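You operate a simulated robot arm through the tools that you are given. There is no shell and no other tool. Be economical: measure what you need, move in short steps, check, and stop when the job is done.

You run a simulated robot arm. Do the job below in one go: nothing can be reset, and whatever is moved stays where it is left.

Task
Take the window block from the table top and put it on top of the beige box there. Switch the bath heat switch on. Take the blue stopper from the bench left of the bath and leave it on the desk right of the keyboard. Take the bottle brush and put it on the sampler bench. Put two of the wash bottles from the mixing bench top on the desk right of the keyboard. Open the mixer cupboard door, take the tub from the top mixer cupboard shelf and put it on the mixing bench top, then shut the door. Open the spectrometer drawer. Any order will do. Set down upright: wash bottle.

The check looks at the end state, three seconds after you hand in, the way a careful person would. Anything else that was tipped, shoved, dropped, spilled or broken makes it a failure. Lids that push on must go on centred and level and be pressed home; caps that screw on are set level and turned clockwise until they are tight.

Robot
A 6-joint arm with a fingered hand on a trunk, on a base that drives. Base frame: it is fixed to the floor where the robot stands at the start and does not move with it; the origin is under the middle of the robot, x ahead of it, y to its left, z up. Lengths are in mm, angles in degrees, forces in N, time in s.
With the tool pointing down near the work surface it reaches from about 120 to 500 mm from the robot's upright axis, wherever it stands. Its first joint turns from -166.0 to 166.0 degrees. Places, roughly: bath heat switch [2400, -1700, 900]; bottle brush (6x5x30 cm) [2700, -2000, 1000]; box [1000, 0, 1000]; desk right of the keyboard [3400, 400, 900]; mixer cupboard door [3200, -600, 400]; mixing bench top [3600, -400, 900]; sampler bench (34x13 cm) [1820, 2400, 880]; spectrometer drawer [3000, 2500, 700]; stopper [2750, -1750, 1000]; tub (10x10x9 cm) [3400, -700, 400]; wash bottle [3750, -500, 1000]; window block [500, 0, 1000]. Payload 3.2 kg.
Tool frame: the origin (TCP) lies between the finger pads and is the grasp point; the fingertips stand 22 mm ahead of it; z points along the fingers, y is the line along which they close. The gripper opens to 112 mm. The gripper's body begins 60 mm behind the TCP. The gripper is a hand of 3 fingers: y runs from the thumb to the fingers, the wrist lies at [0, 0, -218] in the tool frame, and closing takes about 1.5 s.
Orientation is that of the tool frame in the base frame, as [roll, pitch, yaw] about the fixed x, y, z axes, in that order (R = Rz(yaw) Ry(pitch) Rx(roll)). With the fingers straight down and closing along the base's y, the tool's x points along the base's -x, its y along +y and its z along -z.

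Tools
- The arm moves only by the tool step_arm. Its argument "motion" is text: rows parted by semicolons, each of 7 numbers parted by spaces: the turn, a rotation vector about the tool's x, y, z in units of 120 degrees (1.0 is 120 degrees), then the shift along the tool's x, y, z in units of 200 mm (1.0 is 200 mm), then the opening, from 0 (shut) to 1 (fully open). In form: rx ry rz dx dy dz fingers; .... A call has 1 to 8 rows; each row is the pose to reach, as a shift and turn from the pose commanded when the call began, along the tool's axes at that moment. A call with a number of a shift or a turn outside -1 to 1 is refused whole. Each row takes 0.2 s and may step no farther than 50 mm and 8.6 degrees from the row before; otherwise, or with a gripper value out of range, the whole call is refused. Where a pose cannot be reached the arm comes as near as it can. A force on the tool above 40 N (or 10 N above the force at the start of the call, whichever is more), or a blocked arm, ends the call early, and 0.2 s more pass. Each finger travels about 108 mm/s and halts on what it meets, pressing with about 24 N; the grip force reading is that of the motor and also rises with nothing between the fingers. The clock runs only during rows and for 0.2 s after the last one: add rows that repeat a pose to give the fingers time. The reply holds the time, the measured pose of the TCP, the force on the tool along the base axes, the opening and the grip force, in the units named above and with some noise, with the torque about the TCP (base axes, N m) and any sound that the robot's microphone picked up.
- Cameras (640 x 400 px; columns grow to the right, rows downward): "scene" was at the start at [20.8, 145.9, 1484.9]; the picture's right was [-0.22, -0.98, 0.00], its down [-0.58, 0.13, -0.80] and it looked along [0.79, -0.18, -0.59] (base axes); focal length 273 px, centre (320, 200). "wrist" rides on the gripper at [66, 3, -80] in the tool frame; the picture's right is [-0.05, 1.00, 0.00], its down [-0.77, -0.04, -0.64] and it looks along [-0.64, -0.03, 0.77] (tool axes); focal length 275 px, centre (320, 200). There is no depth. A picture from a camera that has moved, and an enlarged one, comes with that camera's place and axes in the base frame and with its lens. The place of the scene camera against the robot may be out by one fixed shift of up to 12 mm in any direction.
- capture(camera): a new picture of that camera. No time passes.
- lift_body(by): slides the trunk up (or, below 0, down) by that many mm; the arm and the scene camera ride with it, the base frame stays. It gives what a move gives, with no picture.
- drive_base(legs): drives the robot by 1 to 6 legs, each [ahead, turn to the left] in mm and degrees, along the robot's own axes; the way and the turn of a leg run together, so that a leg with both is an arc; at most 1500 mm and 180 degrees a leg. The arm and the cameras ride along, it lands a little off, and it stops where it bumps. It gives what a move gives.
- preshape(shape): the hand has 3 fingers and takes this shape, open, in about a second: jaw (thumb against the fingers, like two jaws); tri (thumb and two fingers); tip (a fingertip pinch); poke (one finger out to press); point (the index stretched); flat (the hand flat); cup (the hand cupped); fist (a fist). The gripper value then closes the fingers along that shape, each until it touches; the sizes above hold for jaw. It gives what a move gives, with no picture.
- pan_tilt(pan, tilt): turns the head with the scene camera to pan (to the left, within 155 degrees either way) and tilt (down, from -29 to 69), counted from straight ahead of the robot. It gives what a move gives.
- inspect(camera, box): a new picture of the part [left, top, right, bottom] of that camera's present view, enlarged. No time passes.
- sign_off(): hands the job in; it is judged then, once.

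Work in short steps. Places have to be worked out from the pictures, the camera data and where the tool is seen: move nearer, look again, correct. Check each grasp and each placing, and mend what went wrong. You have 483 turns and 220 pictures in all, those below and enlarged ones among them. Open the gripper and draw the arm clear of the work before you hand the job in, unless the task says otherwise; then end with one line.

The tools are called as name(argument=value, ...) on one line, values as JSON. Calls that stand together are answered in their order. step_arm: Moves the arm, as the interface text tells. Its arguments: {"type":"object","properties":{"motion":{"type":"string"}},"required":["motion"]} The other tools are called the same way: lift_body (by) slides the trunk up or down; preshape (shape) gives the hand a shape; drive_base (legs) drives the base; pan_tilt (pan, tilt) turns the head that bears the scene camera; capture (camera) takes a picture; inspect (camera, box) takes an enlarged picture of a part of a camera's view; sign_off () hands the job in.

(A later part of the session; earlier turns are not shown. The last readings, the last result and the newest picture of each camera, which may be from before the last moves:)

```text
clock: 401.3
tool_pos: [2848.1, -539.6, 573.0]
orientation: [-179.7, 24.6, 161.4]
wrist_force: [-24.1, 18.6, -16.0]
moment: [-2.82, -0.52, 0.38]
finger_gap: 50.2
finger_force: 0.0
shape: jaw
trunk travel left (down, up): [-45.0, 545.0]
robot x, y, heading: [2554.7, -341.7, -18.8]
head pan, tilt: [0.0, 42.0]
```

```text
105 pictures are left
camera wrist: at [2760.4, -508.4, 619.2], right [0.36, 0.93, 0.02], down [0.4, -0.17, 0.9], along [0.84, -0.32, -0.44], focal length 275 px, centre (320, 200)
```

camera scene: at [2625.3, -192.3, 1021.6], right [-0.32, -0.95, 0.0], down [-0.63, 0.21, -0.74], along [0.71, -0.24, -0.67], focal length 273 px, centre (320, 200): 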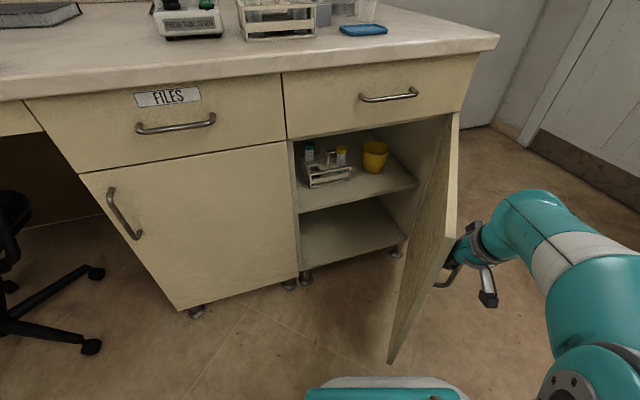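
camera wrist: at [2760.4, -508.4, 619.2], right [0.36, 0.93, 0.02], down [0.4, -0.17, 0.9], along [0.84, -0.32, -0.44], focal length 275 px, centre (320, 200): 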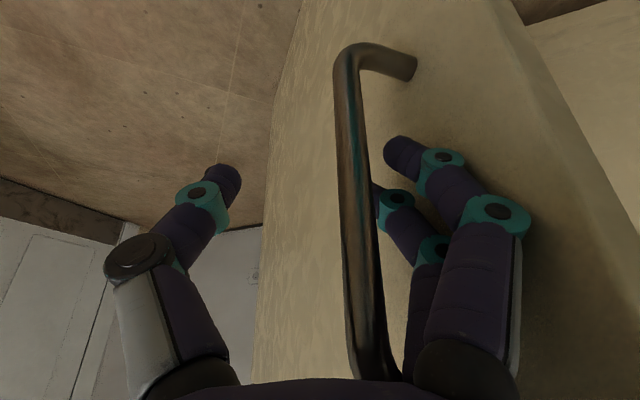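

Fingers straddle the bar. Slide back out.

step_arm(motion="0 0 0 0.09 0 -0.042 0.5; 0 0 0 0.18 0 -0.084 0.5; 0 0 0 0.27 0 -0.127 0.5; 0 0 0 0.362 0 -0.169 0.5; 0 0 0 0.362 0 -0.169 0.5")

capture(camera="scene")

```text
clock: 402.5
tool_pos: [2773.6, -515.4, 573.4]
orientation: [-179.7, 24.9, 161.3]
wrist_force: [-0.7, -1.0, -0.7]
moment: [0.02, 0.0, -0.03]
finger_gap: 56.3
finger_force: 0.1
shape: jaw
trunk travel left (down, up): [-45.0, 545.0]
robot x, y, heading: [2555.4, -341.2, -18.4]
head pan, tilt: [0.0, 42.0]
```

```text
104 pictures are left
camera scene: at [2626.5, -193.0, 1021.6], right [-0.32, -0.95, 0.0], down [-0.63, 0.21, -0.74], along [0.7, -0.24, -0.67], focal length 273 px, centre (320, 200)
```

scene: 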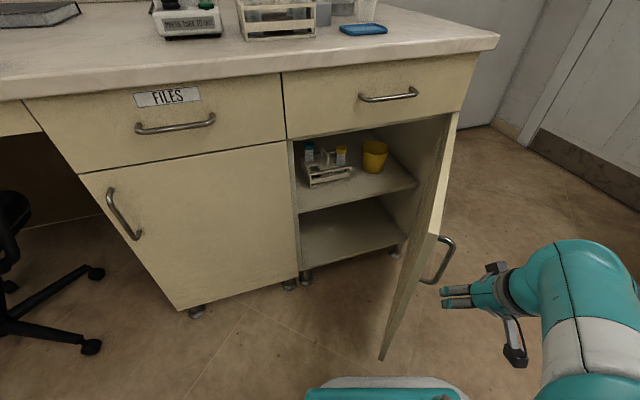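

Door is ~57° open. I bring the hand round its edge to the inner side to push it fully open.

step_arm(motion="0 0 0 0.06 0.19 -0.027 0.3; 0 0 0 0.12 0.38 -0.054 0.3; 0 0 0 0.174 0.568 -0.081 0.3; 0 0 0 0 0.567 0 0.3; 0 0 0 -0.22 0.565 0.1 0.3; 0 0 0 -0.45 0.563 0.209 0.3; 0 0 0 -0.45 0.563 0.209 0.3")

capture(camera="scene")

```text
refused: row 6 steps farther than a row can; nothing moved
```

```text
103 pictures are left
camera scene: at [2626.5, -193.0, 1021.6], right [-0.32, -0.95, 0.0], down [-0.63, 0.21, -0.74], along [0.7, -0.24, -0.67], focal length 273 px, centre (320, 200)
```

scene: 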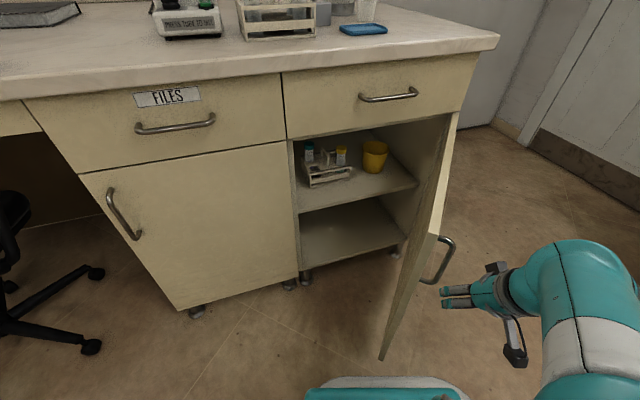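

step_arm(motion="0 0 0 0.06 0.19 -0.027 0.3; 0 0 0 0.12 0.38 -0.054 0.3; 0 0 0 0.174 0.568 -0.081 0.3; 0 0 0 0.02 0.567 -0.01 0.3; 0 0 0 -0.14 0.565 0.065 0.3; 0 0 0 -0.3 0.563 0.14 0.3; 0 0 0 -0.45 0.563 0.209 0.3; 0 0 0 -0.45 0.563 0.209 0.3")

capture(camera="scene")

```text
clock: 403.1
tool_pos: [2742.8, -488.1, 546.7]
orientation: [178.6, 16.1, 141.1]
wrist_force: [-0.2, -0.3, 0.5]
moment: [-0.02, -0.02, 0.01]
finger_gap: 33.7
finger_force: 0.0
shape: jaw
out of reach, approached as far as the arm can: row 3
trunk travel left (down, up): [-45.0, 545.0]
robot x, y, heading: [2554.9, -338.9, -18.8]
head pan, tilt: [0.0, 42.0]
stopped in row 3: the arm was blocked; the commanded pose is now the measured one
```

```text
102 pictures are left
camera scene: at [2633.1, -192.8, 1019.6], right [-0.32, -0.95, 0.0], down [-0.64, 0.21, -0.74], along [0.7, -0.24, -0.67], focal length 273 px, centre (320, 200)
```

scene: 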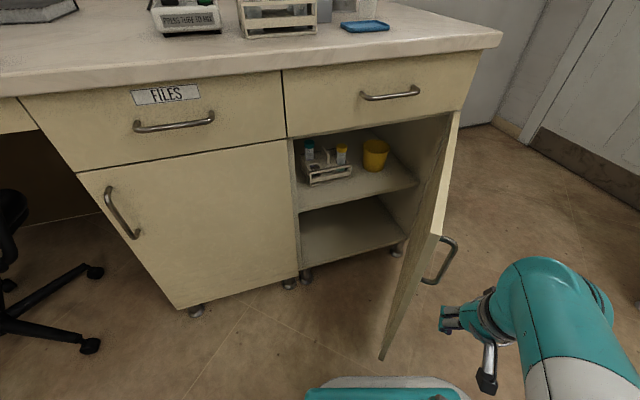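

The arm is folded too close. I back the base away and re-extend the arm to a clean pose.

drive_base(legs=[[-170, 0]])

step_arm(motion="0 0 0 -0.15 0 0 0.3; 0 0 0 -0.3 0 0 0.3; 0 0 0 -0.45 0 -0.05 0.3; 0 0 0 -0.6 0 -0.1 0.3; 0 0 0 -0.75 0 -0.15 0.3; 0 0 0 -0.75 0 -0.15 0.3")

```text
clock: 404.6
tool_pos: [2578.7, -432.3, 546.5]
orientation: [178.5, 16.0, 141.3]
wrist_force: [0.2, -0.8, 0.3]
moment: [-0.03, -0.02, -0.03]
finger_gap: 33.9
finger_force: 0.1
shape: jaw
trunk travel left (down, up): [-45.0, 545.0]
robot x, y, heading: [2394.1, -290.7, -18.7]
head pan, tilt: [0.0, 42.0]
```

```text
clock: 406.0
tool_pos: [2681.2, -517.2, 618.5]
orientation: [178.4, 16.3, 141.2]
wrist_force: [0.0, 0.2, -0.1]
moment: [0.02, 0.02, 0.03]
finger_gap: 33.8
finger_force: 0.1
shape: jaw
trunk travel left (down, up): [-45.0, 545.0]
robot x, y, heading: [2393.7, -289.2, -18.6]
head pan, tilt: [0.0, 42.0]
```

Good pose. Swing the hand left, clear of the door edge.

step_arm(motion="-0.012 0 -0.042 0.025 0.17 -0.007 0.3; -0.024 0 -0.083 0.05 0.34 -0.014 0.3; -0.037 0 -0.125 0.075 0.5 -0.022 0.3; -0.049 0 -0.166 0.1 0.67 -0.029 0.3; -0.061 0 -0.208 0.125 0.84 -0.036 0.3; -0.061 0 -0.208 0.125 0.84 -0.036 0.3")

```text
clock: 407.4
tool_pos: [2766.8, -369.6, 624.3]
orientation: [178.4, 17.0, 167.3]
wrist_force: [0.1, -0.1, 0.7]
moment: [-0.01, 0.02, 0.01]
finger_gap: 34.0
finger_force: 0.1
shape: jaw
trunk travel left (down, up): [-45.0, 545.0]
robot x, y, heading: [2393.4, -290.5, -18.7]
head pan, tilt: [0.0, 42.0]
```

drive_base(legs=[[85, 0]])

capture(camera="scene")

capture(camera="wrist")

```text
clock: 408.5
tool_pos: [2849.2, -397.9, 623.6]
orientation: [178.3, 16.9, 167.4]
wrist_force: [0.1, -0.1, -0.2]
moment: [0.01, -0.04, -0.02]
finger_gap: 33.9
finger_force: 0.1
shape: jaw
trunk travel left (down, up): [-45.0, 545.0]
robot x, y, heading: [2474.3, -315.9, -18.5]
head pan, tilt: [0.0, 42.0]
```

```text
101 pictures are left
camera scene: at [2546.2, -166.1, 1021.6], right [-0.32, -0.95, 0.0], down [-0.63, 0.21, -0.74], along [0.7, -0.24, -0.67], focal length 273 px, centre (320, 200)
```

scene: 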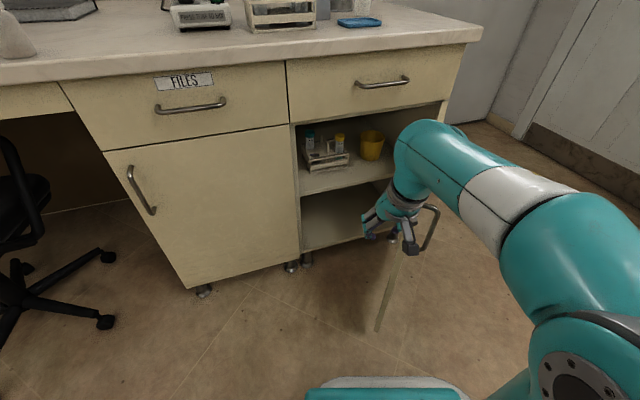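

```text
100 pictures are left
camera wrist: at [2763.9, -379.2, 682.0], right [0.26, 0.97, 0.04], down [0.53, -0.17, 0.83], along [0.81, -0.19, -0.55], focal length 275 px, centre (320, 200)
```

wrist: 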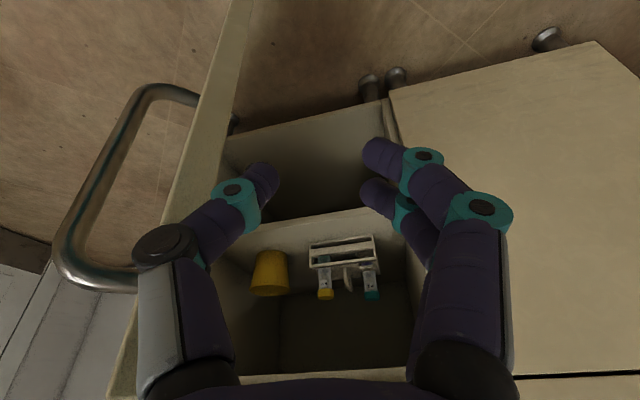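

The hand is on the inner side of the door. Push it further open, moving toward -y.

step_arm(motion="0 0 0 -0.16 -0.045 0.05 0.3; 0 0 0 -0.318 -0.09 0.097 0.3; 0 0 0 -0.33 -0.25 0.1 0.3; 0 0 0 -0.34 -0.4 0.103 0.3; 0 0 0 -0.342 -0.545 0.104 0.3; 0 0 0 -0.335 -0.7 0.102 0.3; 0 0 0 -0.33 -0.85 0.1 0.3; 0 0 0 -0.32 -0.98 0.098 0.3")

capture(camera="scene")

```text
clock: 408.9
tool_pos: [2865.3, -404.7, 622.7]
orientation: [178.1, 16.4, 167.2]
wrist_force: [-15.5, 15.4, 4.1]
moment: [-0.54, -0.34, -0.94]
finger_gap: 30.9
finger_force: 0.1
shape: jaw
trunk travel left (down, up): [-45.0, 545.0]
robot x, y, heading: [2476.8, -315.4, -18.6]
head pan, tilt: [0.0, 42.0]
stopped in row 1: the force on the tool passed its limit at 76 N (the readings are from after the stop); the commanded pose is now the measured one
```

```text
99 pictures are left
camera scene: at [2544.1, -164.6, 1021.6], right [-0.32, -0.95, 0.0], down [-0.63, 0.21, -0.74], along [0.71, -0.24, -0.67], focal length 273 px, centre (320, 200)
```

scene: 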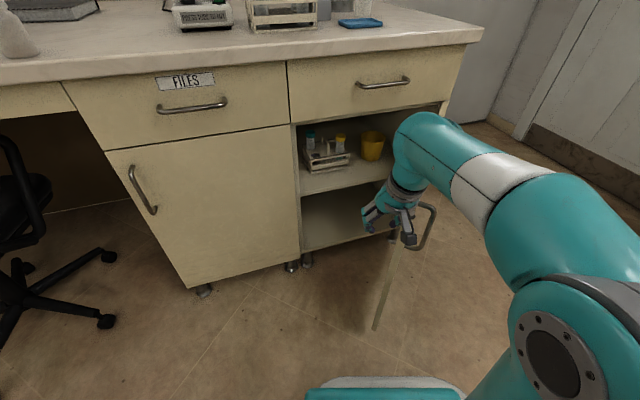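

The thumb met the door's edge end-on (door at ~46°). I step back, go round further inside, then push.

step_arm(motion="0 0 0 0.12 0 -0.036 0.3; 0 0 0 0.12 0.2 -0.036 0.3; 0 0 0 0.05 0.35 -0.015 0.3; 0 0 0 -0.15 0.35 0.045 0.3; 0 0 0 -0.359 0.35 0.11 0.3; 0 0 0 -0.359 0.15 0.11 0.3; 0 0 0 -0.352 -0.045 0.108 0.3")

```text
clock: 410.5
tool_pos: [2937.2, -432.0, 620.3]
orientation: [178.1, 16.5, 167.1]
wrist_force: [-0.6, -0.1, 0.5]
moment: [0.01, 0.03, -0.05]
finger_gap: 33.5
finger_force: 0.0
shape: jaw
trunk travel left (down, up): [-45.0, 545.0]
robot x, y, heading: [2474.0, -315.0, -18.3]
head pan, tilt: [0.0, 42.0]
```

step_arm(motion="0 0 0 0.024 -0.175 -0.007 0.3; 0 0 0 0.043 -0.35 -0.013 0.3; 0 0 0 0.067 -0.52 -0.02 0.3; 0 0 0 0.134 -0.7 -0.04 0.3; 0 0 0 0.216 -0.875 -0.064 0.3; 0 0 0 0.273 -1 -0.081 0.3")

capture(camera="scene")

```text
clock: 411.9
tool_pos: [2837.7, -613.5, 615.4]
orientation: [178.1, 16.6, 167.3]
wrist_force: [0.2, 0.0, -0.3]
moment: [-0.02, -0.01, -0.02]
finger_gap: 33.7
finger_force: 0.1
shape: jaw
trunk travel left (down, up): [-45.0, 545.0]
robot x, y, heading: [2478.0, -317.0, -18.2]
head pan, tilt: [0.0, 42.0]
```

```text
98 pictures are left
camera scene: at [2546.1, -166.0, 1021.6], right [-0.32, -0.95, 0.0], down [-0.63, 0.21, -0.74], along [0.7, -0.24, -0.67], focal length 273 px, centre (320, 200)
```

scene: 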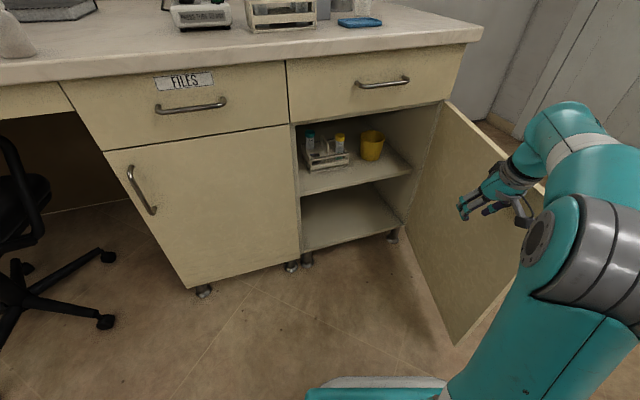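

The door is now wide open. The tub is around (3295,-628) with its base near z 460. I bring the hand back to centre.

step_arm(motion="0 0 0 0 0.2 0 0.3; 0 0 0 -0.02 0.42 0 0.5; 0 0 0 -0.04 0.63 0.01 0.8; 0 0 0 -0.05 0.84 0.015 1; 0 0 0 -0.05 0.84 0.015 1")

capture(camera="wrist")

inspect(camera="scene", box=[270, 80, 470, 260])

```text
clock: 413.1
tool_pos: [2884.1, -450.5, 621.8]
orientation: [178.1, 16.4, 167.1]
wrist_force: [0.8, 0.4, -0.5]
moment: [-0.01, 0.0, -0.02]
finger_gap: 111.7
finger_force: 0.0
shape: jaw
trunk travel left (down, up): [-45.0, 545.0]
robot x, y, heading: [2475.7, -314.4, -18.5]
head pan, tilt: [0.0, 42.0]
```

```text
97 pictures are left
camera wrist: at [2800.3, -432.2, 680.3], right [0.26, 0.97, 0.05], down [0.53, -0.18, 0.83], along [0.81, -0.19, -0.56], focal length 275 px, centre (320, 200)
```

wrist: 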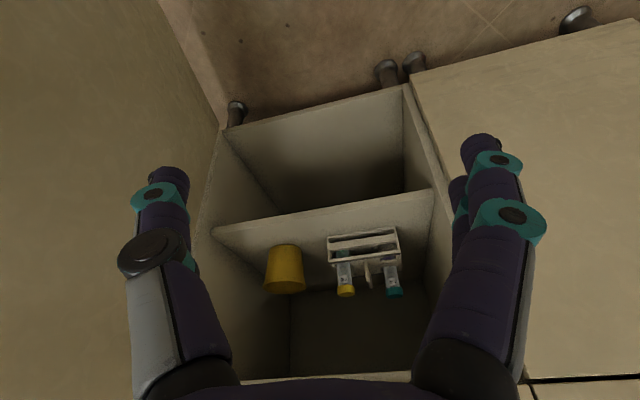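

```text
2.22 times, centred on (370, 170) of scene
camera zoom: at [2546.1, -166.1, 1021.6], right [-0.32, -0.95, 0.0], down [-0.63, 0.21, -0.74], along [0.7, -0.24, -0.67], focal length 608 px, centre (209, 267)
```

zoom: 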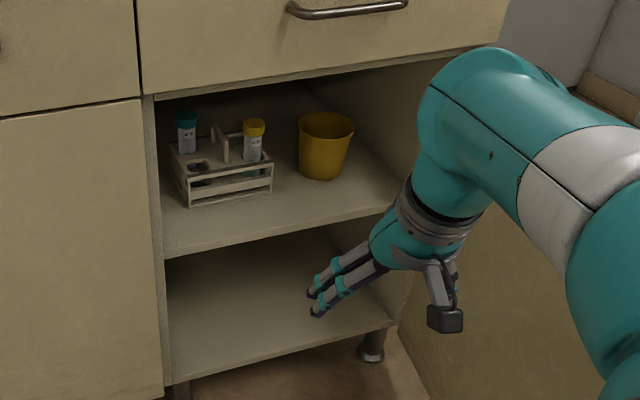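

Tub refined: (3325,-640), rim ≈z 520, shelf ≈z 430. I tilt the hand to ~60° in free space first.

step_arm(motion="0 -0.06 0 -0.06 0 0.02 1; 0 -0.12 0 -0.12 0 0.035 1; 0 -0.18 0 -0.18 0 0.05 1; 0 -0.24 0 -0.24 0 0.07 1; 0 -0.3 0 -0.24 0 0.07 1; 0 -0.363 0 -0.24 0 0.07 1; 0 -0.363 0 -0.24 0 0.07 1; 0 -0.363 0 -0.24 0 0.07 1")

```text
clock: 414.9
tool_pos: [2931.4, -461.6, 620.7]
orientation: [176.3, 60.0, 164.5]
wrist_force: [0.0, 0.4, 0.9]
moment: [0.02, -0.03, 0.0]
finger_gap: 112.0
finger_force: 0.0
shape: jaw
out of reach, approached as far as the arm can: row 6
trunk travel left (down, up): [-45.0, 545.0]
robot x, y, heading: [2477.6, -316.0, -18.6]
head pan, tilt: [0.0, 42.0]
```

Reached. Drive forward and look.

drive_base(legs=[[170, 0]])

lift_body(by=-45)

capture(camera="wrist")

capture(camera="scene")

```text
clock: 416.3
tool_pos: [3093.1, -516.2, 621.4]
orientation: [176.3, 60.0, 164.5]
wrist_force: [0.3, -0.4, 0.0]
moment: [0.03, -0.01, 0.04]
finger_gap: 112.1
finger_force: 0.1
shape: jaw
trunk travel left (down, up): [-45.0, 545.0]
robot x, y, heading: [2635.6, -368.7, -18.5]
head pan, tilt: [0.0, 42.0]
```

```text
clock: 417.2
tool_pos: [3093.6, -515.8, 575.2]
orientation: [176.3, 59.9, 164.5]
wrist_force: [-0.4, -0.7, 0.3]
moment: [0.02, -0.05, 0.0]
finger_gap: 111.8
finger_force: 0.0
shape: jaw
trunk travel left (down, up): [0.0, 590.0]
robot x, y, heading: [2637.7, -371.7, -18.6]
head pan, tilt: [0.0, 42.0]
```

```text
95 pictures are left
camera wrist: at [2994.3, -492.0, 559.1], right [0.23, 0.97, 0.07], down [-0.18, -0.03, 0.98], along [0.96, -0.24, 0.16], focal length 275 px, centre (320, 200)
```

wrist: 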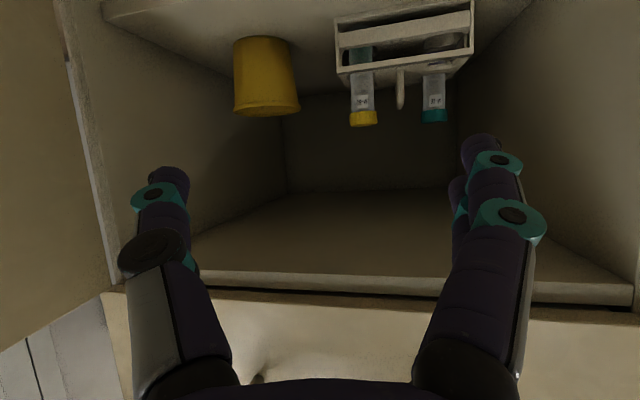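

```text
94 pictures are left
camera scene: at [2707.6, -220.2, 976.6], right [-0.32, -0.95, 0.0], down [-0.63, 0.21, -0.74], along [0.7, -0.24, -0.67], focal length 273 px, centre (320, 200)
```

scene: 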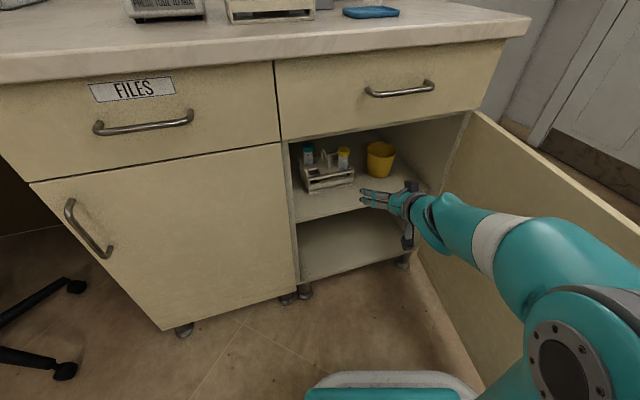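

The tub now fits (3377,-658), base z≈400, rim ≈490. I lower the hand and line up outside the cupboard.

step_arm(motion="0 0 0 0.05 -0.06 0.1 1; 0 0 0 0.1 -0.12 0.2 1; 0 0 0 0.15 -0.18 0.3 1; 0 0 0 0.2 -0.24 0.4 1; 0 0 0 0.26 -0.305 0.4995 1; 0 0 0 0.26 -0.305 0.4995 1")

capture(camera="wrist")

```text
clock: 418.6
tool_pos: [3141.0, -586.5, 478.1]
orientation: [176.3, 60.0, 164.5]
wrist_force: [0.7, -0.5, 0.0]
moment: [0.0, -0.01, -0.02]
finger_gap: 111.5
finger_force: 0.0
shape: jaw
trunk travel left (down, up): [0.0, 590.0]
robot x, y, heading: [2639.0, -370.5, -18.3]
head pan, tilt: [0.0, 42.0]
```

```text
93 pictures are left
camera wrist: at [3041.5, -562.0, 461.6], right [0.23, 0.97, 0.07], down [-0.18, -0.03, 0.98], along [0.96, -0.24, 0.16], focal length 275 px, centre (320, 200)
```

wrist: 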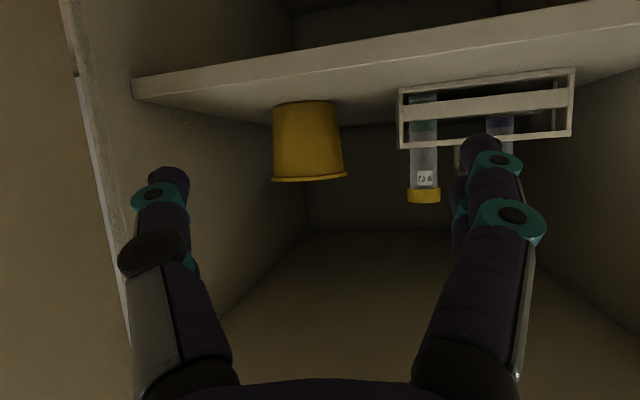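

Aligned: the tub lies straight along the tool direction. Drive forward 140 mm.

drive_base(legs=[[140, 0]])

capture(camera="wrist")

capture(camera="scene")

```text
clock: 419.9
tool_pos: [3272.2, -629.4, 478.8]
orientation: [176.3, 59.9, 164.5]
wrist_force: [0.0, 0.7, 0.1]
moment: [-0.03, 0.01, 0.03]
finger_gap: 112.2
finger_force: 0.0
shape: jaw
trunk travel left (down, up): [0.0, 590.0]
robot x, y, heading: [2770.1, -413.7, -18.2]
head pan, tilt: [0.0, 42.0]
```

```text
92 pictures are left
camera wrist: at [3173.6, -606.1, 461.9], right [0.24, 0.97, 0.07], down [-0.18, -0.03, 0.98], along [0.96, -0.24, 0.16], focal length 275 px, centre (320, 200)
```

wrist: 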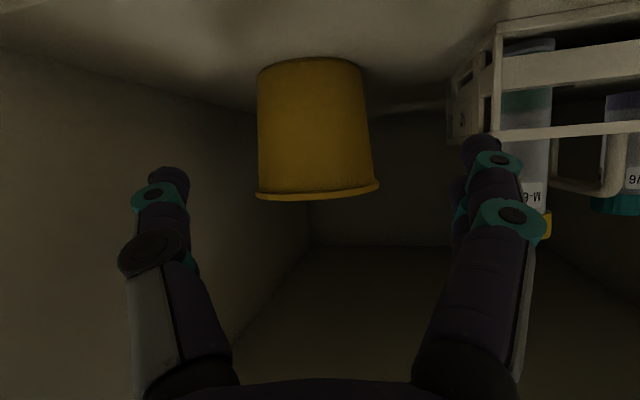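

```text
91 pictures are left
camera scene: at [2839.8, -264.5, 976.6], right [-0.32, -0.95, 0.0], down [-0.63, 0.21, -0.74], along [0.7, -0.24, -0.67], focal length 273 px, centre (320, 200)
```

scene: 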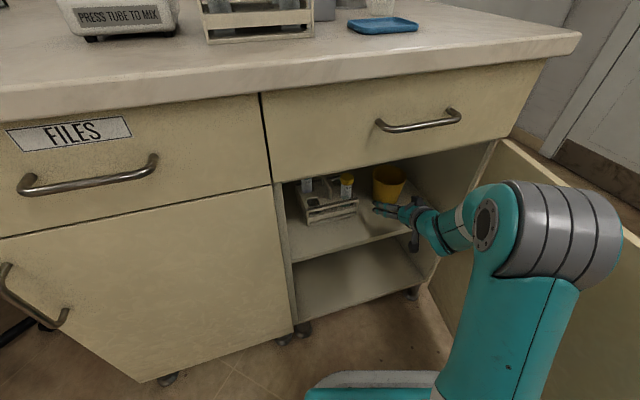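

The tub is dead ahead at ≈(3375,-657). Advance 100 mm so that the fingers straddle it.

step_arm(motion="0 0 0 -0.07 0.003 0.12 1; 0 0 0 -0.14 0.003 0.24 1; 0 0 0 -0.2 0.003 0.345 1; 0 0 0 -0.25 0.003 0.433 1; 0 0 0 -0.25 0.003 0.433 1")

capture(camera="wrist")

```text
clock: 421.1
tool_pos: [3371.5, -651.6, 477.5]
orientation: [176.2, 59.9, 164.5]
wrist_force: [-0.1, -0.4, 1.2]
moment: [0.02, 0.02, 0.0]
finger_gap: 111.9
finger_force: 0.0
shape: jaw
trunk travel left (down, up): [0.0, 590.0]
robot x, y, heading: [2765.5, -412.3, -18.4]
head pan, tilt: [0.0, 42.0]
```

```text
90 pictures are left
camera wrist: at [3272.0, -626.8, 461.2], right [0.24, 0.97, 0.07], down [-0.18, -0.03, 0.98], along [0.96, -0.24, 0.16], focal length 275 px, centre (320, 200)
```

wrist: 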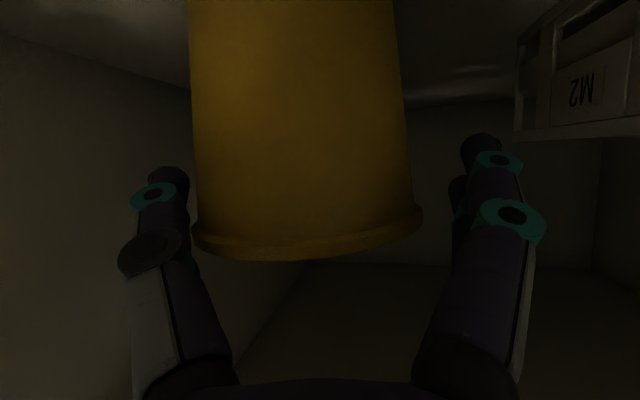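

Slightly off-centre; shift 6 mm toward the thumb side, forward 6 mm, then close.

step_arm(motion="0 0 0 -0.007 -0.03 0.013 1; 0 0 0 -0.015 -0.03 0.026 1; 0 0 0 -0.015 -0.03 0.026 0.8; 0 0 0 -0.015 -0.03 0.026 0.6; 0 0 0 -0.015 -0.03 0.026 0.4; 0 0 0 -0.015 -0.03 0.026 0.2; 0 0 0 -0.015 -0.03 0.026 0; 0 0 0 -0.015 -0.03 0.026 0")

capture(camera="wrist")

```text
clock: 422.9
tool_pos: [3374.8, -658.4, 478.7]
orientation: [176.3, 59.9, 164.4]
wrist_force: [0.5, 0.1, -0.9]
moment: [0.02, 0.03, -0.01]
finger_gap: 82.9
finger_force: 23.8
shape: jaw
trunk travel left (down, up): [0.0, 590.0]
robot x, y, heading: [2771.2, -412.6, -18.6]
head pan, tilt: [0.0, 42.0]
```

```text
89 pictures are left
camera wrist: at [3276.1, -634.0, 461.3], right [0.24, 0.97, 0.07], down [-0.18, -0.03, 0.98], along [0.96, -0.24, 0.16], focal length 275 px, centre (320, 200)
```

wrist: 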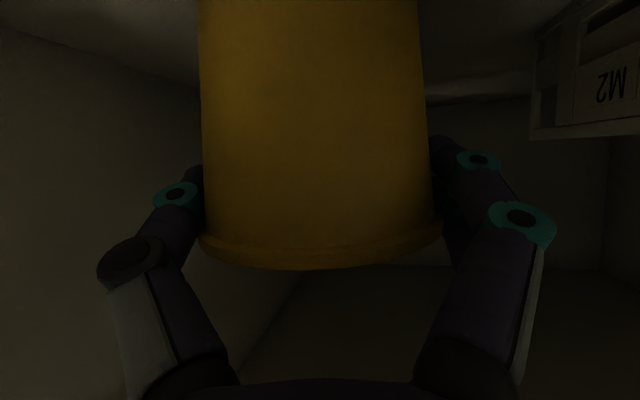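

Gripped (83 mm). Lift 30 mm and back out.

lift_body(by=30)

drive_base(legs=[[-290, 0]])

capture(camera="scene")

```text
clock: 423.7
tool_pos: [3374.9, -657.2, 507.2]
orientation: [176.3, 60.0, 164.6]
wrist_force: [0.7, -0.5, -0.4]
moment: [0.01, -0.01, 0.0]
finger_gap: 82.5
finger_force: 24.3
shape: jaw
trunk travel left (down, up): [-30.0, 560.0]
robot x, y, heading: [2765.3, -413.0, -18.7]
head pan, tilt: [0.0, 42.0]
```

```text
clock: 425.7
tool_pos: [3099.1, -565.6, 508.1]
orientation: [176.3, 60.1, 164.6]
wrist_force: [0.4, 0.3, -0.6]
moment: [-0.05, -0.02, -0.02]
finger_gap: 82.8
finger_force: 23.9
shape: jaw
trunk travel left (down, up): [-30.0, 560.0]
robot x, y, heading: [2488.8, -319.2, -18.4]
head pan, tilt: [0.0, 42.0]
```

```text
88 pictures are left
camera scene: at [2563.6, -172.0, 1006.6], right [-0.32, -0.95, 0.0], down [-0.63, 0.21, -0.74], along [0.7, -0.24, -0.67], focal length 273 px, centre (320, 200)
```

scene: 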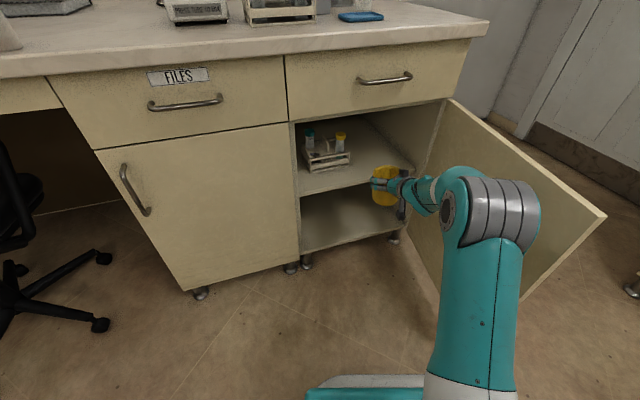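

Tub is out, upright. Back a bit more, raise the trunk, and carry it over the bench top.

drive_base(legs=[[-80, 0]])

lift_body(by=540)

capture(camera="scene")

```text
clock: 426.7
tool_pos: [3022.4, -538.7, 508.6]
orientation: [176.3, 59.9, 164.5]
wrist_force: [-0.3, 0.7, -0.7]
moment: [-0.05, 0.03, -0.01]
finger_gap: 82.8
finger_force: 24.5
shape: jaw
trunk travel left (down, up): [-30.0, 560.0]
robot x, y, heading: [2421.1, -292.9, -18.4]
head pan, tilt: [0.0, 42.0]
```

```text
refused: 540 is not a number from -400 to 400
```

```text
87 pictures are left
camera scene: at [2487.5, -146.6, 1006.6], right [-0.32, -0.95, 0.0], down [-0.63, 0.21, -0.74], along [0.7, -0.24, -0.67], focal length 273 px, centre (320, 200)
```

scene: 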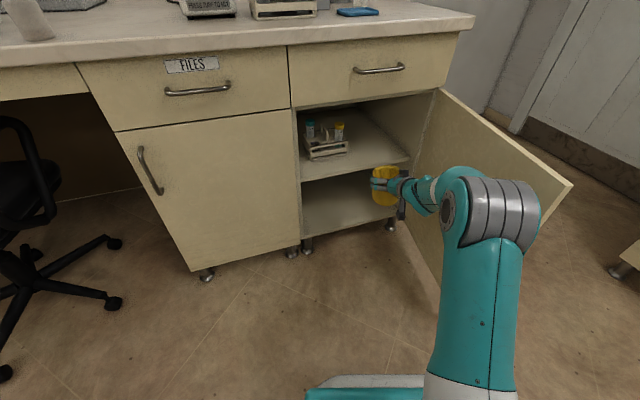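

lift_body(by=400)

lift_body(by=140)

drive_base(legs=[[300, 0]])

capture(camera="scene")

capture(camera="wrist")

```text
clock: 430.6
tool_pos: [3022.1, -540.4, 908.5]
orientation: [176.2, 60.0, 164.5]
wrist_force: [-1.4, 0.2, -0.5]
moment: [0.01, 0.02, -0.01]
finger_gap: 82.8
finger_force: 23.7
shape: jaw
trunk travel left (down, up): [-430.0, 160.0]
robot x, y, heading: [2417.2, -295.1, -18.6]
head pan, tilt: [0.0, 42.0]
```

```text
clock: 432.2
tool_pos: [3023.1, -540.2, 1048.4]
orientation: [176.3, 60.0, 164.4]
wrist_force: [0.2, -0.7, -1.1]
moment: [0.0, -0.01, -0.01]
finger_gap: 82.6
finger_force: 23.6
shape: jaw
trunk travel left (down, up): [-570.0, 20.0]
robot x, y, heading: [2416.4, -293.1, -18.4]
head pan, tilt: [0.0, 42.0]
```

```text
clock: 434.3
tool_pos: [3309.6, -636.2, 1047.0]
orientation: [176.3, 60.0, 164.4]
wrist_force: [0.0, -0.1, -1.3]
moment: [-0.03, -0.01, 0.03]
finger_gap: 82.6
finger_force: 24.2
shape: jaw
trunk travel left (down, up): [-570.0, 20.0]
robot x, y, heading: [2704.0, -391.1, -18.6]
head pan, tilt: [0.0, 42.0]
```

```text
86 pictures are left
camera scene: at [2775.1, -243.0, 1546.6], right [-0.32, -0.95, 0.0], down [-0.63, 0.21, -0.74], along [0.7, -0.24, -0.67], focal length 273 px, centre (320, 200)
```

scene: 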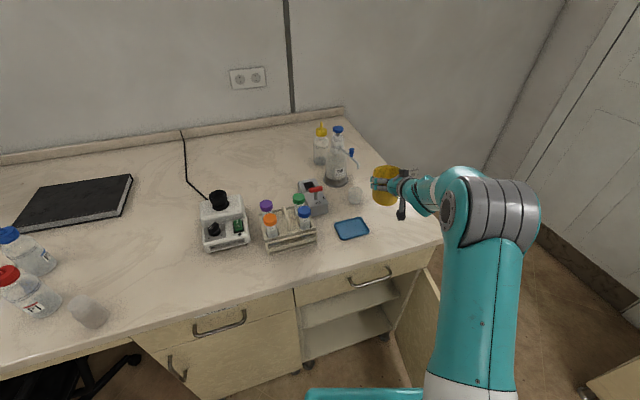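

```text
85 pictures are left
camera wrist: at [3210.9, -612.3, 1031.0], right [0.24, 0.97, 0.07], down [-0.18, -0.03, 0.98], along [0.96, -0.24, 0.16], focal length 275 px, centre (320, 200)
```

wrist: 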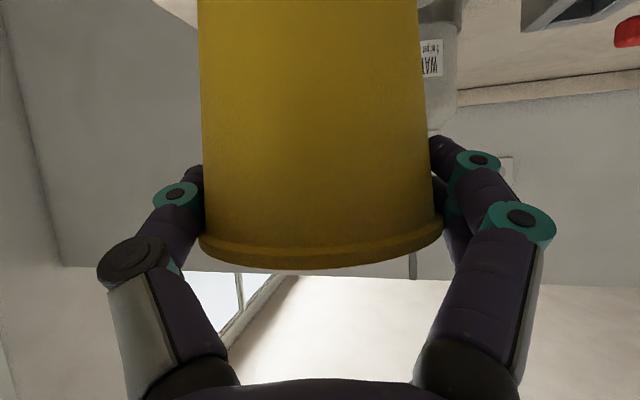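

I shift the tub 50 mm right, to a free spot at (3313,-690), and lower.

step_arm(motion="0 0 0 -0.018 -0.13 0.03 0; 0 0 0 -0.0355 -0.255 0.0615 0; 0 0 0 -0.0355 -0.255 0.0615 0")

lift_body(by=-80)

inspect(camera="scene", box=[300, 100, 480, 260])

```text
clock: 435.1
tool_pos: [3313.3, -689.2, 1046.4]
orientation: [176.3, 60.0, 164.5]
wrist_force: [-0.1, 0.2, -1.3]
moment: [0.0, 0.02, 0.01]
finger_gap: 82.5
finger_force: 24.3
shape: jaw
trunk travel left (down, up): [-570.0, 20.0]
robot x, y, heading: [2704.2, -391.7, -18.4]
head pan, tilt: [0.0, 42.0]
```

```text
clock: 436.3
tool_pos: [3312.2, -688.8, 966.2]
orientation: [176.3, 60.0, 164.4]
wrist_force: [-0.9, 0.3, -0.2]
moment: [-0.03, 0.01, 0.04]
finger_gap: 82.9
finger_force: 23.9
shape: jaw
trunk travel left (down, up): [-490.0, 100.0]
robot x, y, heading: [2699.9, -393.1, -18.6]
head pan, tilt: [0.0, 42.0]
```

```text
2.50 times, centred on (390, 180) of scene
camera zoom: at [2774.2, -242.7, 1466.6], right [-0.32, -0.95, 0.0], down [-0.63, 0.21, -0.74], along [0.7, -0.24, -0.67], focal length 684 px, centre (145, 250)
```

zoom: 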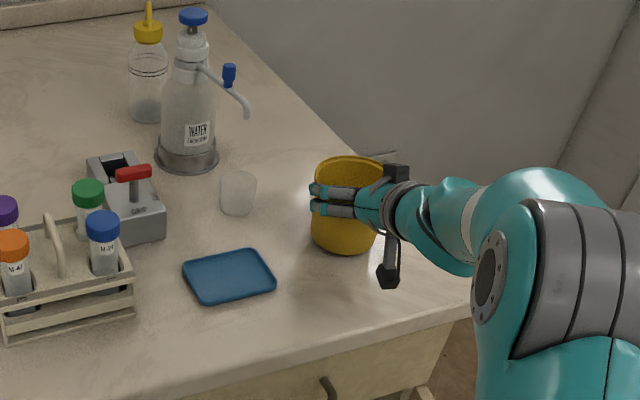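

Lower gently to contact.

lift_body(by=-6)

lift_body(by=-3)

```text
clock: 436.8
tool_pos: [3312.3, -689.2, 959.7]
orientation: [176.3, 59.9, 164.4]
wrist_force: [-0.6, 0.5, -0.9]
moment: [0.01, -0.02, 0.01]
finger_gap: 82.8
finger_force: 23.7
shape: jaw
trunk travel left (down, up): [-484.0, 106.0]
robot x, y, heading: [2701.3, -384.6, -18.4]
head pan, tilt: [0.0, 42.0]
```

```text
clock: 437.3
tool_pos: [3312.8, -687.9, 956.7]
orientation: [176.5, 60.0, 164.5]
wrist_force: [-0.4, 0.7, 0.9]
moment: [-0.06, -0.01, 0.0]
finger_gap: 82.7
finger_force: 23.7
shape: jaw
trunk travel left (down, up): [-481.0, 109.0]
robot x, y, heading: [2701.6, -390.5, -18.4]
head pan, tilt: [0.0, 42.0]
```

lift_body(by=-2)

```text
clock: 437.9
tool_pos: [3313.1, -689.3, 957.2]
orientation: [176.4, 60.2, 164.6]
wrist_force: [0.3, -0.1, 9.1]
moment: [-0.29, -0.04, 0.01]
finger_gap: 82.6
finger_force: 23.9
shape: jaw
trunk travel left (down, up): [-479.0, 111.0]
robot x, y, heading: [2703.1, -389.5, -18.3]
head pan, tilt: [0.0, 42.0]
```

Contact (9 N). Open and look.

step_arm(motion="0 0 0 0 0 0 0.8; 0 0 0 0 0 0 0.9; 0 0 0 0 0 0 1; 0 0 0 0 0 0 1; 0 0 0 0 0 0 1")

capture(camera="wrist")

```text
clock: 439.1
tool_pos: [3312.7, -690.7, 954.2]
orientation: [176.3, 60.0, 164.4]
wrist_force: [0.5, -0.1, 0.0]
moment: [-0.01, -0.01, -0.02]
finger_gap: 111.7
finger_force: 0.2
shape: jaw
trunk travel left (down, up): [-479.0, 111.0]
robot x, y, heading: [2706.1, -392.9, -18.6]
head pan, tilt: [0.0, 42.0]
```

```text
83 pictures are left
camera wrist: at [3213.8, -664.9, 938.3], right [0.24, 0.97, 0.07], down [-0.18, -0.03, 0.98], along [0.96, -0.24, 0.16], focal length 275 px, centre (320, 200)
```

wrist: 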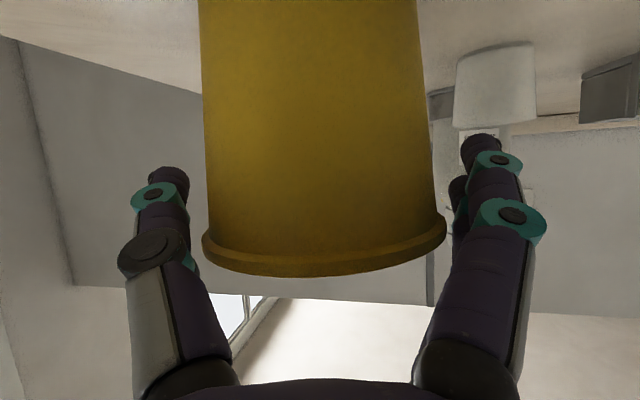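

Released. Retreat straight back.

step_arm(motion="0 0 0 0.06 0.01 -0.104 1; 0 0 0 0.12 0.01 -0.208 1; 0 0 0 0.2 0.01 -0.346 1; 0 0 0 0.28 0.01 -0.485 1; 0 0 0 0.36 0.01 -0.623 1; 0 0 0 0.36 0.01 -0.623 1")

capture(camera="scene")

```text
clock: 440.5
tool_pos: [3172.4, -655.7, 955.2]
orientation: [176.3, 60.0, 164.5]
wrist_force: [-0.7, 0.1, 0.2]
moment: [0.02, 0.01, -0.04]
finger_gap: 112.0
finger_force: 0.1
shape: jaw
trunk travel left (down, up): [-479.0, 111.0]
robot x, y, heading: [2702.2, -391.5, -18.2]
head pan, tilt: [0.0, 42.0]
```

```text
82 pictures are left
camera scene: at [2774.1, -242.7, 1455.6], right [-0.32, -0.95, 0.0], down [-0.63, 0.21, -0.74], along [0.7, -0.24, -0.67], focal length 273 px, centre (320, 200)
```

scene: 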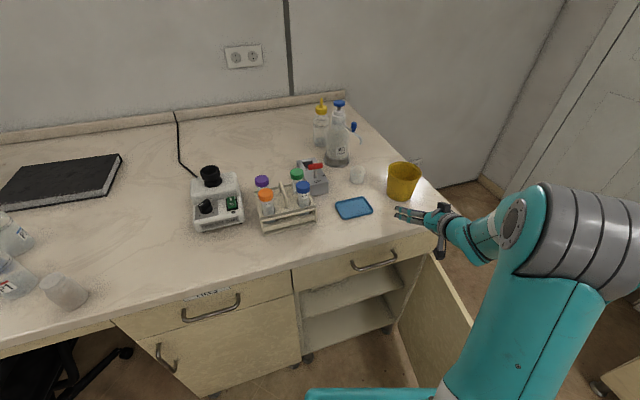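

Tub is on the bench. Raise the hand and untilt back to vertical.

step_arm(motion="0 0 0 -0.16 0 -0.09 1; 0 0 0 -0.32 0 -0.18 1; 0 0 0 -0.476 0 -0.275 1; 0 0 0 -0.476 0 -0.275 1")

step_arm(motion="0 0.07 0 0 0 0 1; 0 0.14 0 0 0 0 1; 0 0.21 0 0 0 0 1; 0 0.28 0 0 0 0 1; 0 0.35 0 0 0 0 1; 0 0.42 0 0 0 0 1; 0 0.49 0 0 0 0 1; 0 0.5 0 0 0 0 1")

```text
clock: 441.5
tool_pos: [3170.6, -658.7, 1065.4]
orientation: [176.3, 59.9, 164.5]
wrist_force: [0.5, -0.7, -0.1]
moment: [0.02, -0.03, 0.01]
finger_gap: 111.9
finger_force: 0.2
shape: jaw
trunk travel left (down, up): [-479.0, 111.0]
robot x, y, heading: [2703.7, -389.2, -18.7]
head pan, tilt: [0.0, 42.0]
```

```text
clock: 443.3
tool_pos: [3173.0, -659.4, 1064.0]
orientation: [178.1, 0.0, 167.6]
wrist_force: [-1.4, 0.2, 0.4]
moment: [0.02, 0.0, -0.01]
finger_gap: 111.9
finger_force: 0.0
shape: jaw
trunk travel left (down, up): [-479.0, 111.0]
robot x, y, heading: [2704.5, -387.9, -18.4]
head pan, tilt: [0.0, 42.0]
```

All clear without limits. Now to close the door I back away and stand in front of its free edge.

drive_base(legs=[[-370, 0], [0, -71.5], [405, 0], [0, 90]])

capture(camera="scene")

```text
clock: 454.7
tool_pos: [2875.9, -781.9, 1064.5]
orientation: [178.1, 0.1, -173.7]
wrist_force: [-0.8, 0.0, 0.0]
moment: [0.02, 0.01, 0.0]
finger_gap: 111.9
finger_force: 0.0
shape: jaw
trunk travel left (down, up): [-479.0, 111.0]
robot x, y, heading: [2346.8, -678.4, 0.2]
head pan, tilt: [0.0, 42.0]
```

```text
81 pictures are left
camera scene: at [2365.2, -512.3, 1455.6], right [0.0, -1.0, 0.0], down [-0.67, 0.0, -0.74], along [0.74, 0.0, -0.67], focal length 273 px, centre (320, 200)
```

scene: 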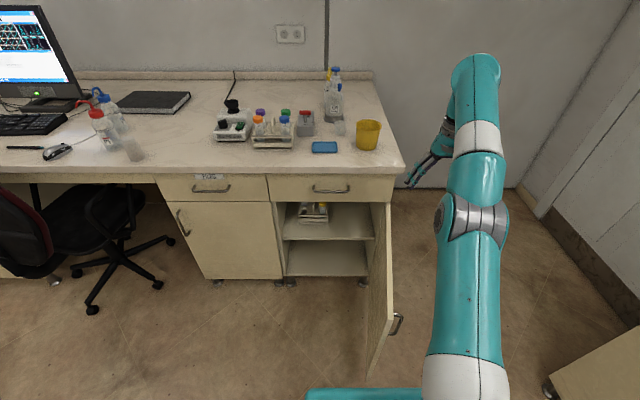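

Position the hand on the outer side of the door and lower the trunk.

step_arm(motion="0 0 0 0.06 -0.14 0 0.3; 0 0 0 0.12 -0.28 0 0.3; 0 0 0 0.178 -0.45 0 0.3; 0 0 0 0.178 -0.45 0 0.3")

lift_body(by=-400)

lift_body(by=-60)

capture(camera="scene")

```text
clock: 455.7
tool_pos: [2848.2, -884.6, 1053.8]
orientation: [178.9, 0.5, -173.4]
wrist_force: [-0.9, 0.0, 0.6]
moment: [-0.02, 0.0, 0.02]
finger_gap: 33.9
finger_force: 0.0
shape: jaw
out of reach, approached as far as the arm can: row 3, 4
trunk travel left (down, up): [-479.0, 111.0]
robot x, y, heading: [2349.2, -678.5, 0.4]
head pan, tilt: [0.0, 42.0]
```

```text
clock: 459.5
tool_pos: [2847.4, -885.0, 653.8]
orientation: [178.9, 0.5, -173.3]
wrist_force: [-0.5, 0.3, -0.4]
moment: [-0.01, -0.03, -0.03]
finger_gap: 33.5
finger_force: 0.0
shape: jaw
trunk travel left (down, up): [-79.0, 511.0]
robot x, y, heading: [2347.9, -678.0, 0.2]
head pan, tilt: [0.0, 42.0]
```

```text
clock: 460.5
tool_pos: [2847.2, -883.7, 594.5]
orientation: [178.9, 0.4, -173.2]
wrist_force: [-0.2, 0.3, 0.4]
moment: [0.04, 0.01, 0.0]
finger_gap: 33.6
finger_force: 0.0
shape: jaw
trunk travel left (down, up): [-19.0, 571.0]
robot x, y, heading: [2347.2, -677.1, 0.1]
head pan, tilt: [0.0, 42.0]
```

```text
80 pictures are left
camera scene: at [2365.2, -512.4, 995.6], right [0.0, -1.0, 0.0], down [-0.67, 0.0, -0.74], along [0.74, 0.0, -0.67], focal length 273 px, centre (320, 200)
```

scene: 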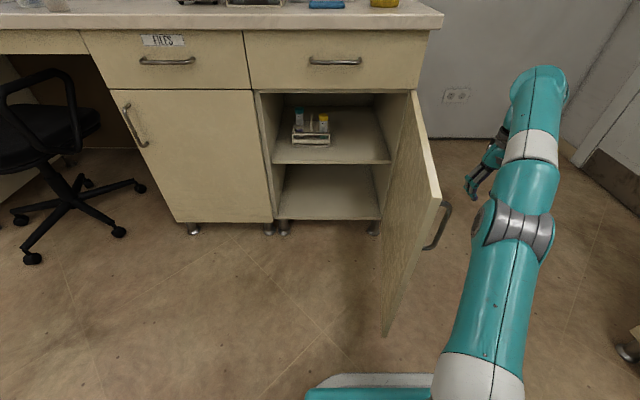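

Now sweep the door shut by turning the base left while creeping forward.

drive_base(legs=[[30, 12], [60, 12]])

capture(camera="scene")

```text
clock: 462.5
tool_pos: [2975.4, -640.5, 593.5]
orientation: [178.8, 0.6, -149.3]
wrist_force: [0.0, 0.5, 0.1]
moment: [-0.02, 0.02, 0.02]
finger_gap: 33.8
finger_force: 0.0
shape: jaw
trunk travel left (down, up): [-19.0, 571.0]
robot x, y, heading: [2431.3, -658.1, 24.1]
head pan, tilt: [0.0, 42.0]
```

```text
79 pictures are left
camera scene: at [2381.8, -496.0, 995.6], right [0.41, -0.91, 0.0], down [-0.61, -0.27, -0.74], along [0.68, 0.3, -0.67], focal length 273 px, centre (320, 200)
```

scene: 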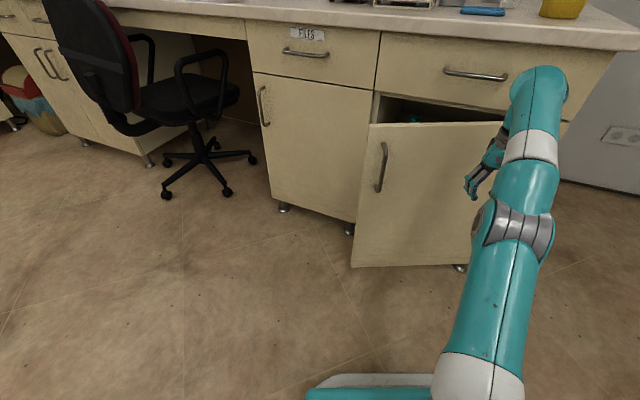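

Door mostly shut. Continue.

drive_base(legs=[[70, 6]])

capture(camera="scene")

```text
clock: 463.5
tool_pos: [3032.8, -552.6, 594.2]
orientation: [178.9, 0.6, -143.5]
wrist_force: [-0.6, 0.2, -0.3]
moment: [-0.02, 0.03, 0.01]
finger_gap: 33.7
finger_force: 0.0
shape: jaw
trunk travel left (down, up): [-19.0, 571.0]
robot x, y, heading: [2497.2, -625.6, 30.1]
head pan, tilt: [0.0, 42.0]
```

```text
78 pictures are left
camera scene: at [2428.3, -469.5, 995.6], right [0.5, -0.86, 0.0], down [-0.58, -0.34, -0.74], along [0.64, 0.37, -0.67], focal length 273 px, centre (320, 200)
```

scene: 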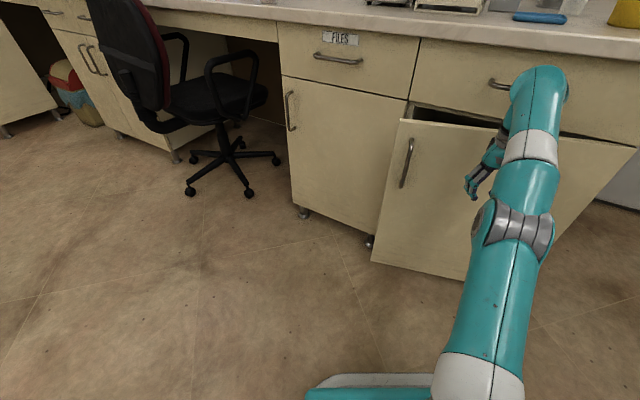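

Almost shut. I tilt the hand forward so the fingertips lead, then push the rest.

step_arm(motion="0 -0.06 0 0 0 0 0.3; 0 -0.12 0 0 0 0 0.3; 0 -0.18 0 0 0 0 0.3; 0 -0.24 0 0 0 0 0.3; 0 -0.24 0 0 0 0 0.3")

drive_base(legs=[[70, 0]])

capture(camera="wrist")

capture(camera="scene")

```text
clock: 464.7
tool_pos: [3032.0, -553.7, 594.1]
orientation: [178.7, 29.3, -144.0]
wrist_force: [-0.7, -0.6, 0.9]
moment: [0.03, 0.01, -0.02]
finger_gap: 33.7
finger_force: 0.0
shape: jaw
trunk travel left (down, up): [-19.0, 571.0]
robot x, y, heading: [2494.0, -621.6, 30.1]
head pan, tilt: [0.0, 42.0]
```

```text
clock: 465.7
tool_pos: [3093.7, -516.9, 594.2]
orientation: [178.6, 29.3, -144.1]
wrist_force: [-0.6, 0.3, 0.0]
moment: [-0.04, -0.02, -0.03]
finger_gap: 33.8
finger_force: 0.0
shape: jaw
trunk travel left (down, up): [-19.0, 571.0]
robot x, y, heading: [2553.2, -591.2, 30.4]
head pan, tilt: [0.0, 42.0]
```

```text
77 pictures are left
camera wrist: at [3014.3, -575.0, 632.5], right [-0.56, 0.83, 0.04], down [0.32, 0.17, 0.93], along [0.76, 0.54, -0.36], focal length 275 px, centre (320, 200)
```

wrist: 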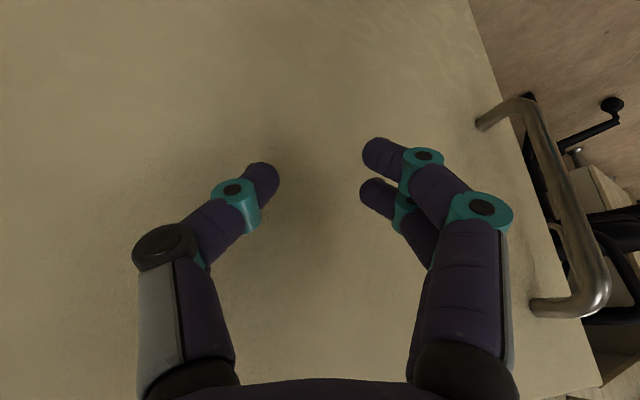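

```text
76 pictures are left
camera scene: at [2488.6, -434.5, 995.6], right [0.5, -0.86, 0.0], down [-0.58, -0.34, -0.74], along [0.64, 0.37, -0.67], focal length 273 px, centre (320, 200)
```

scene: 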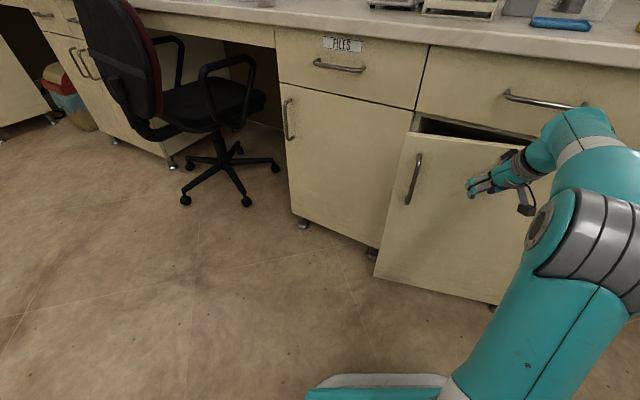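

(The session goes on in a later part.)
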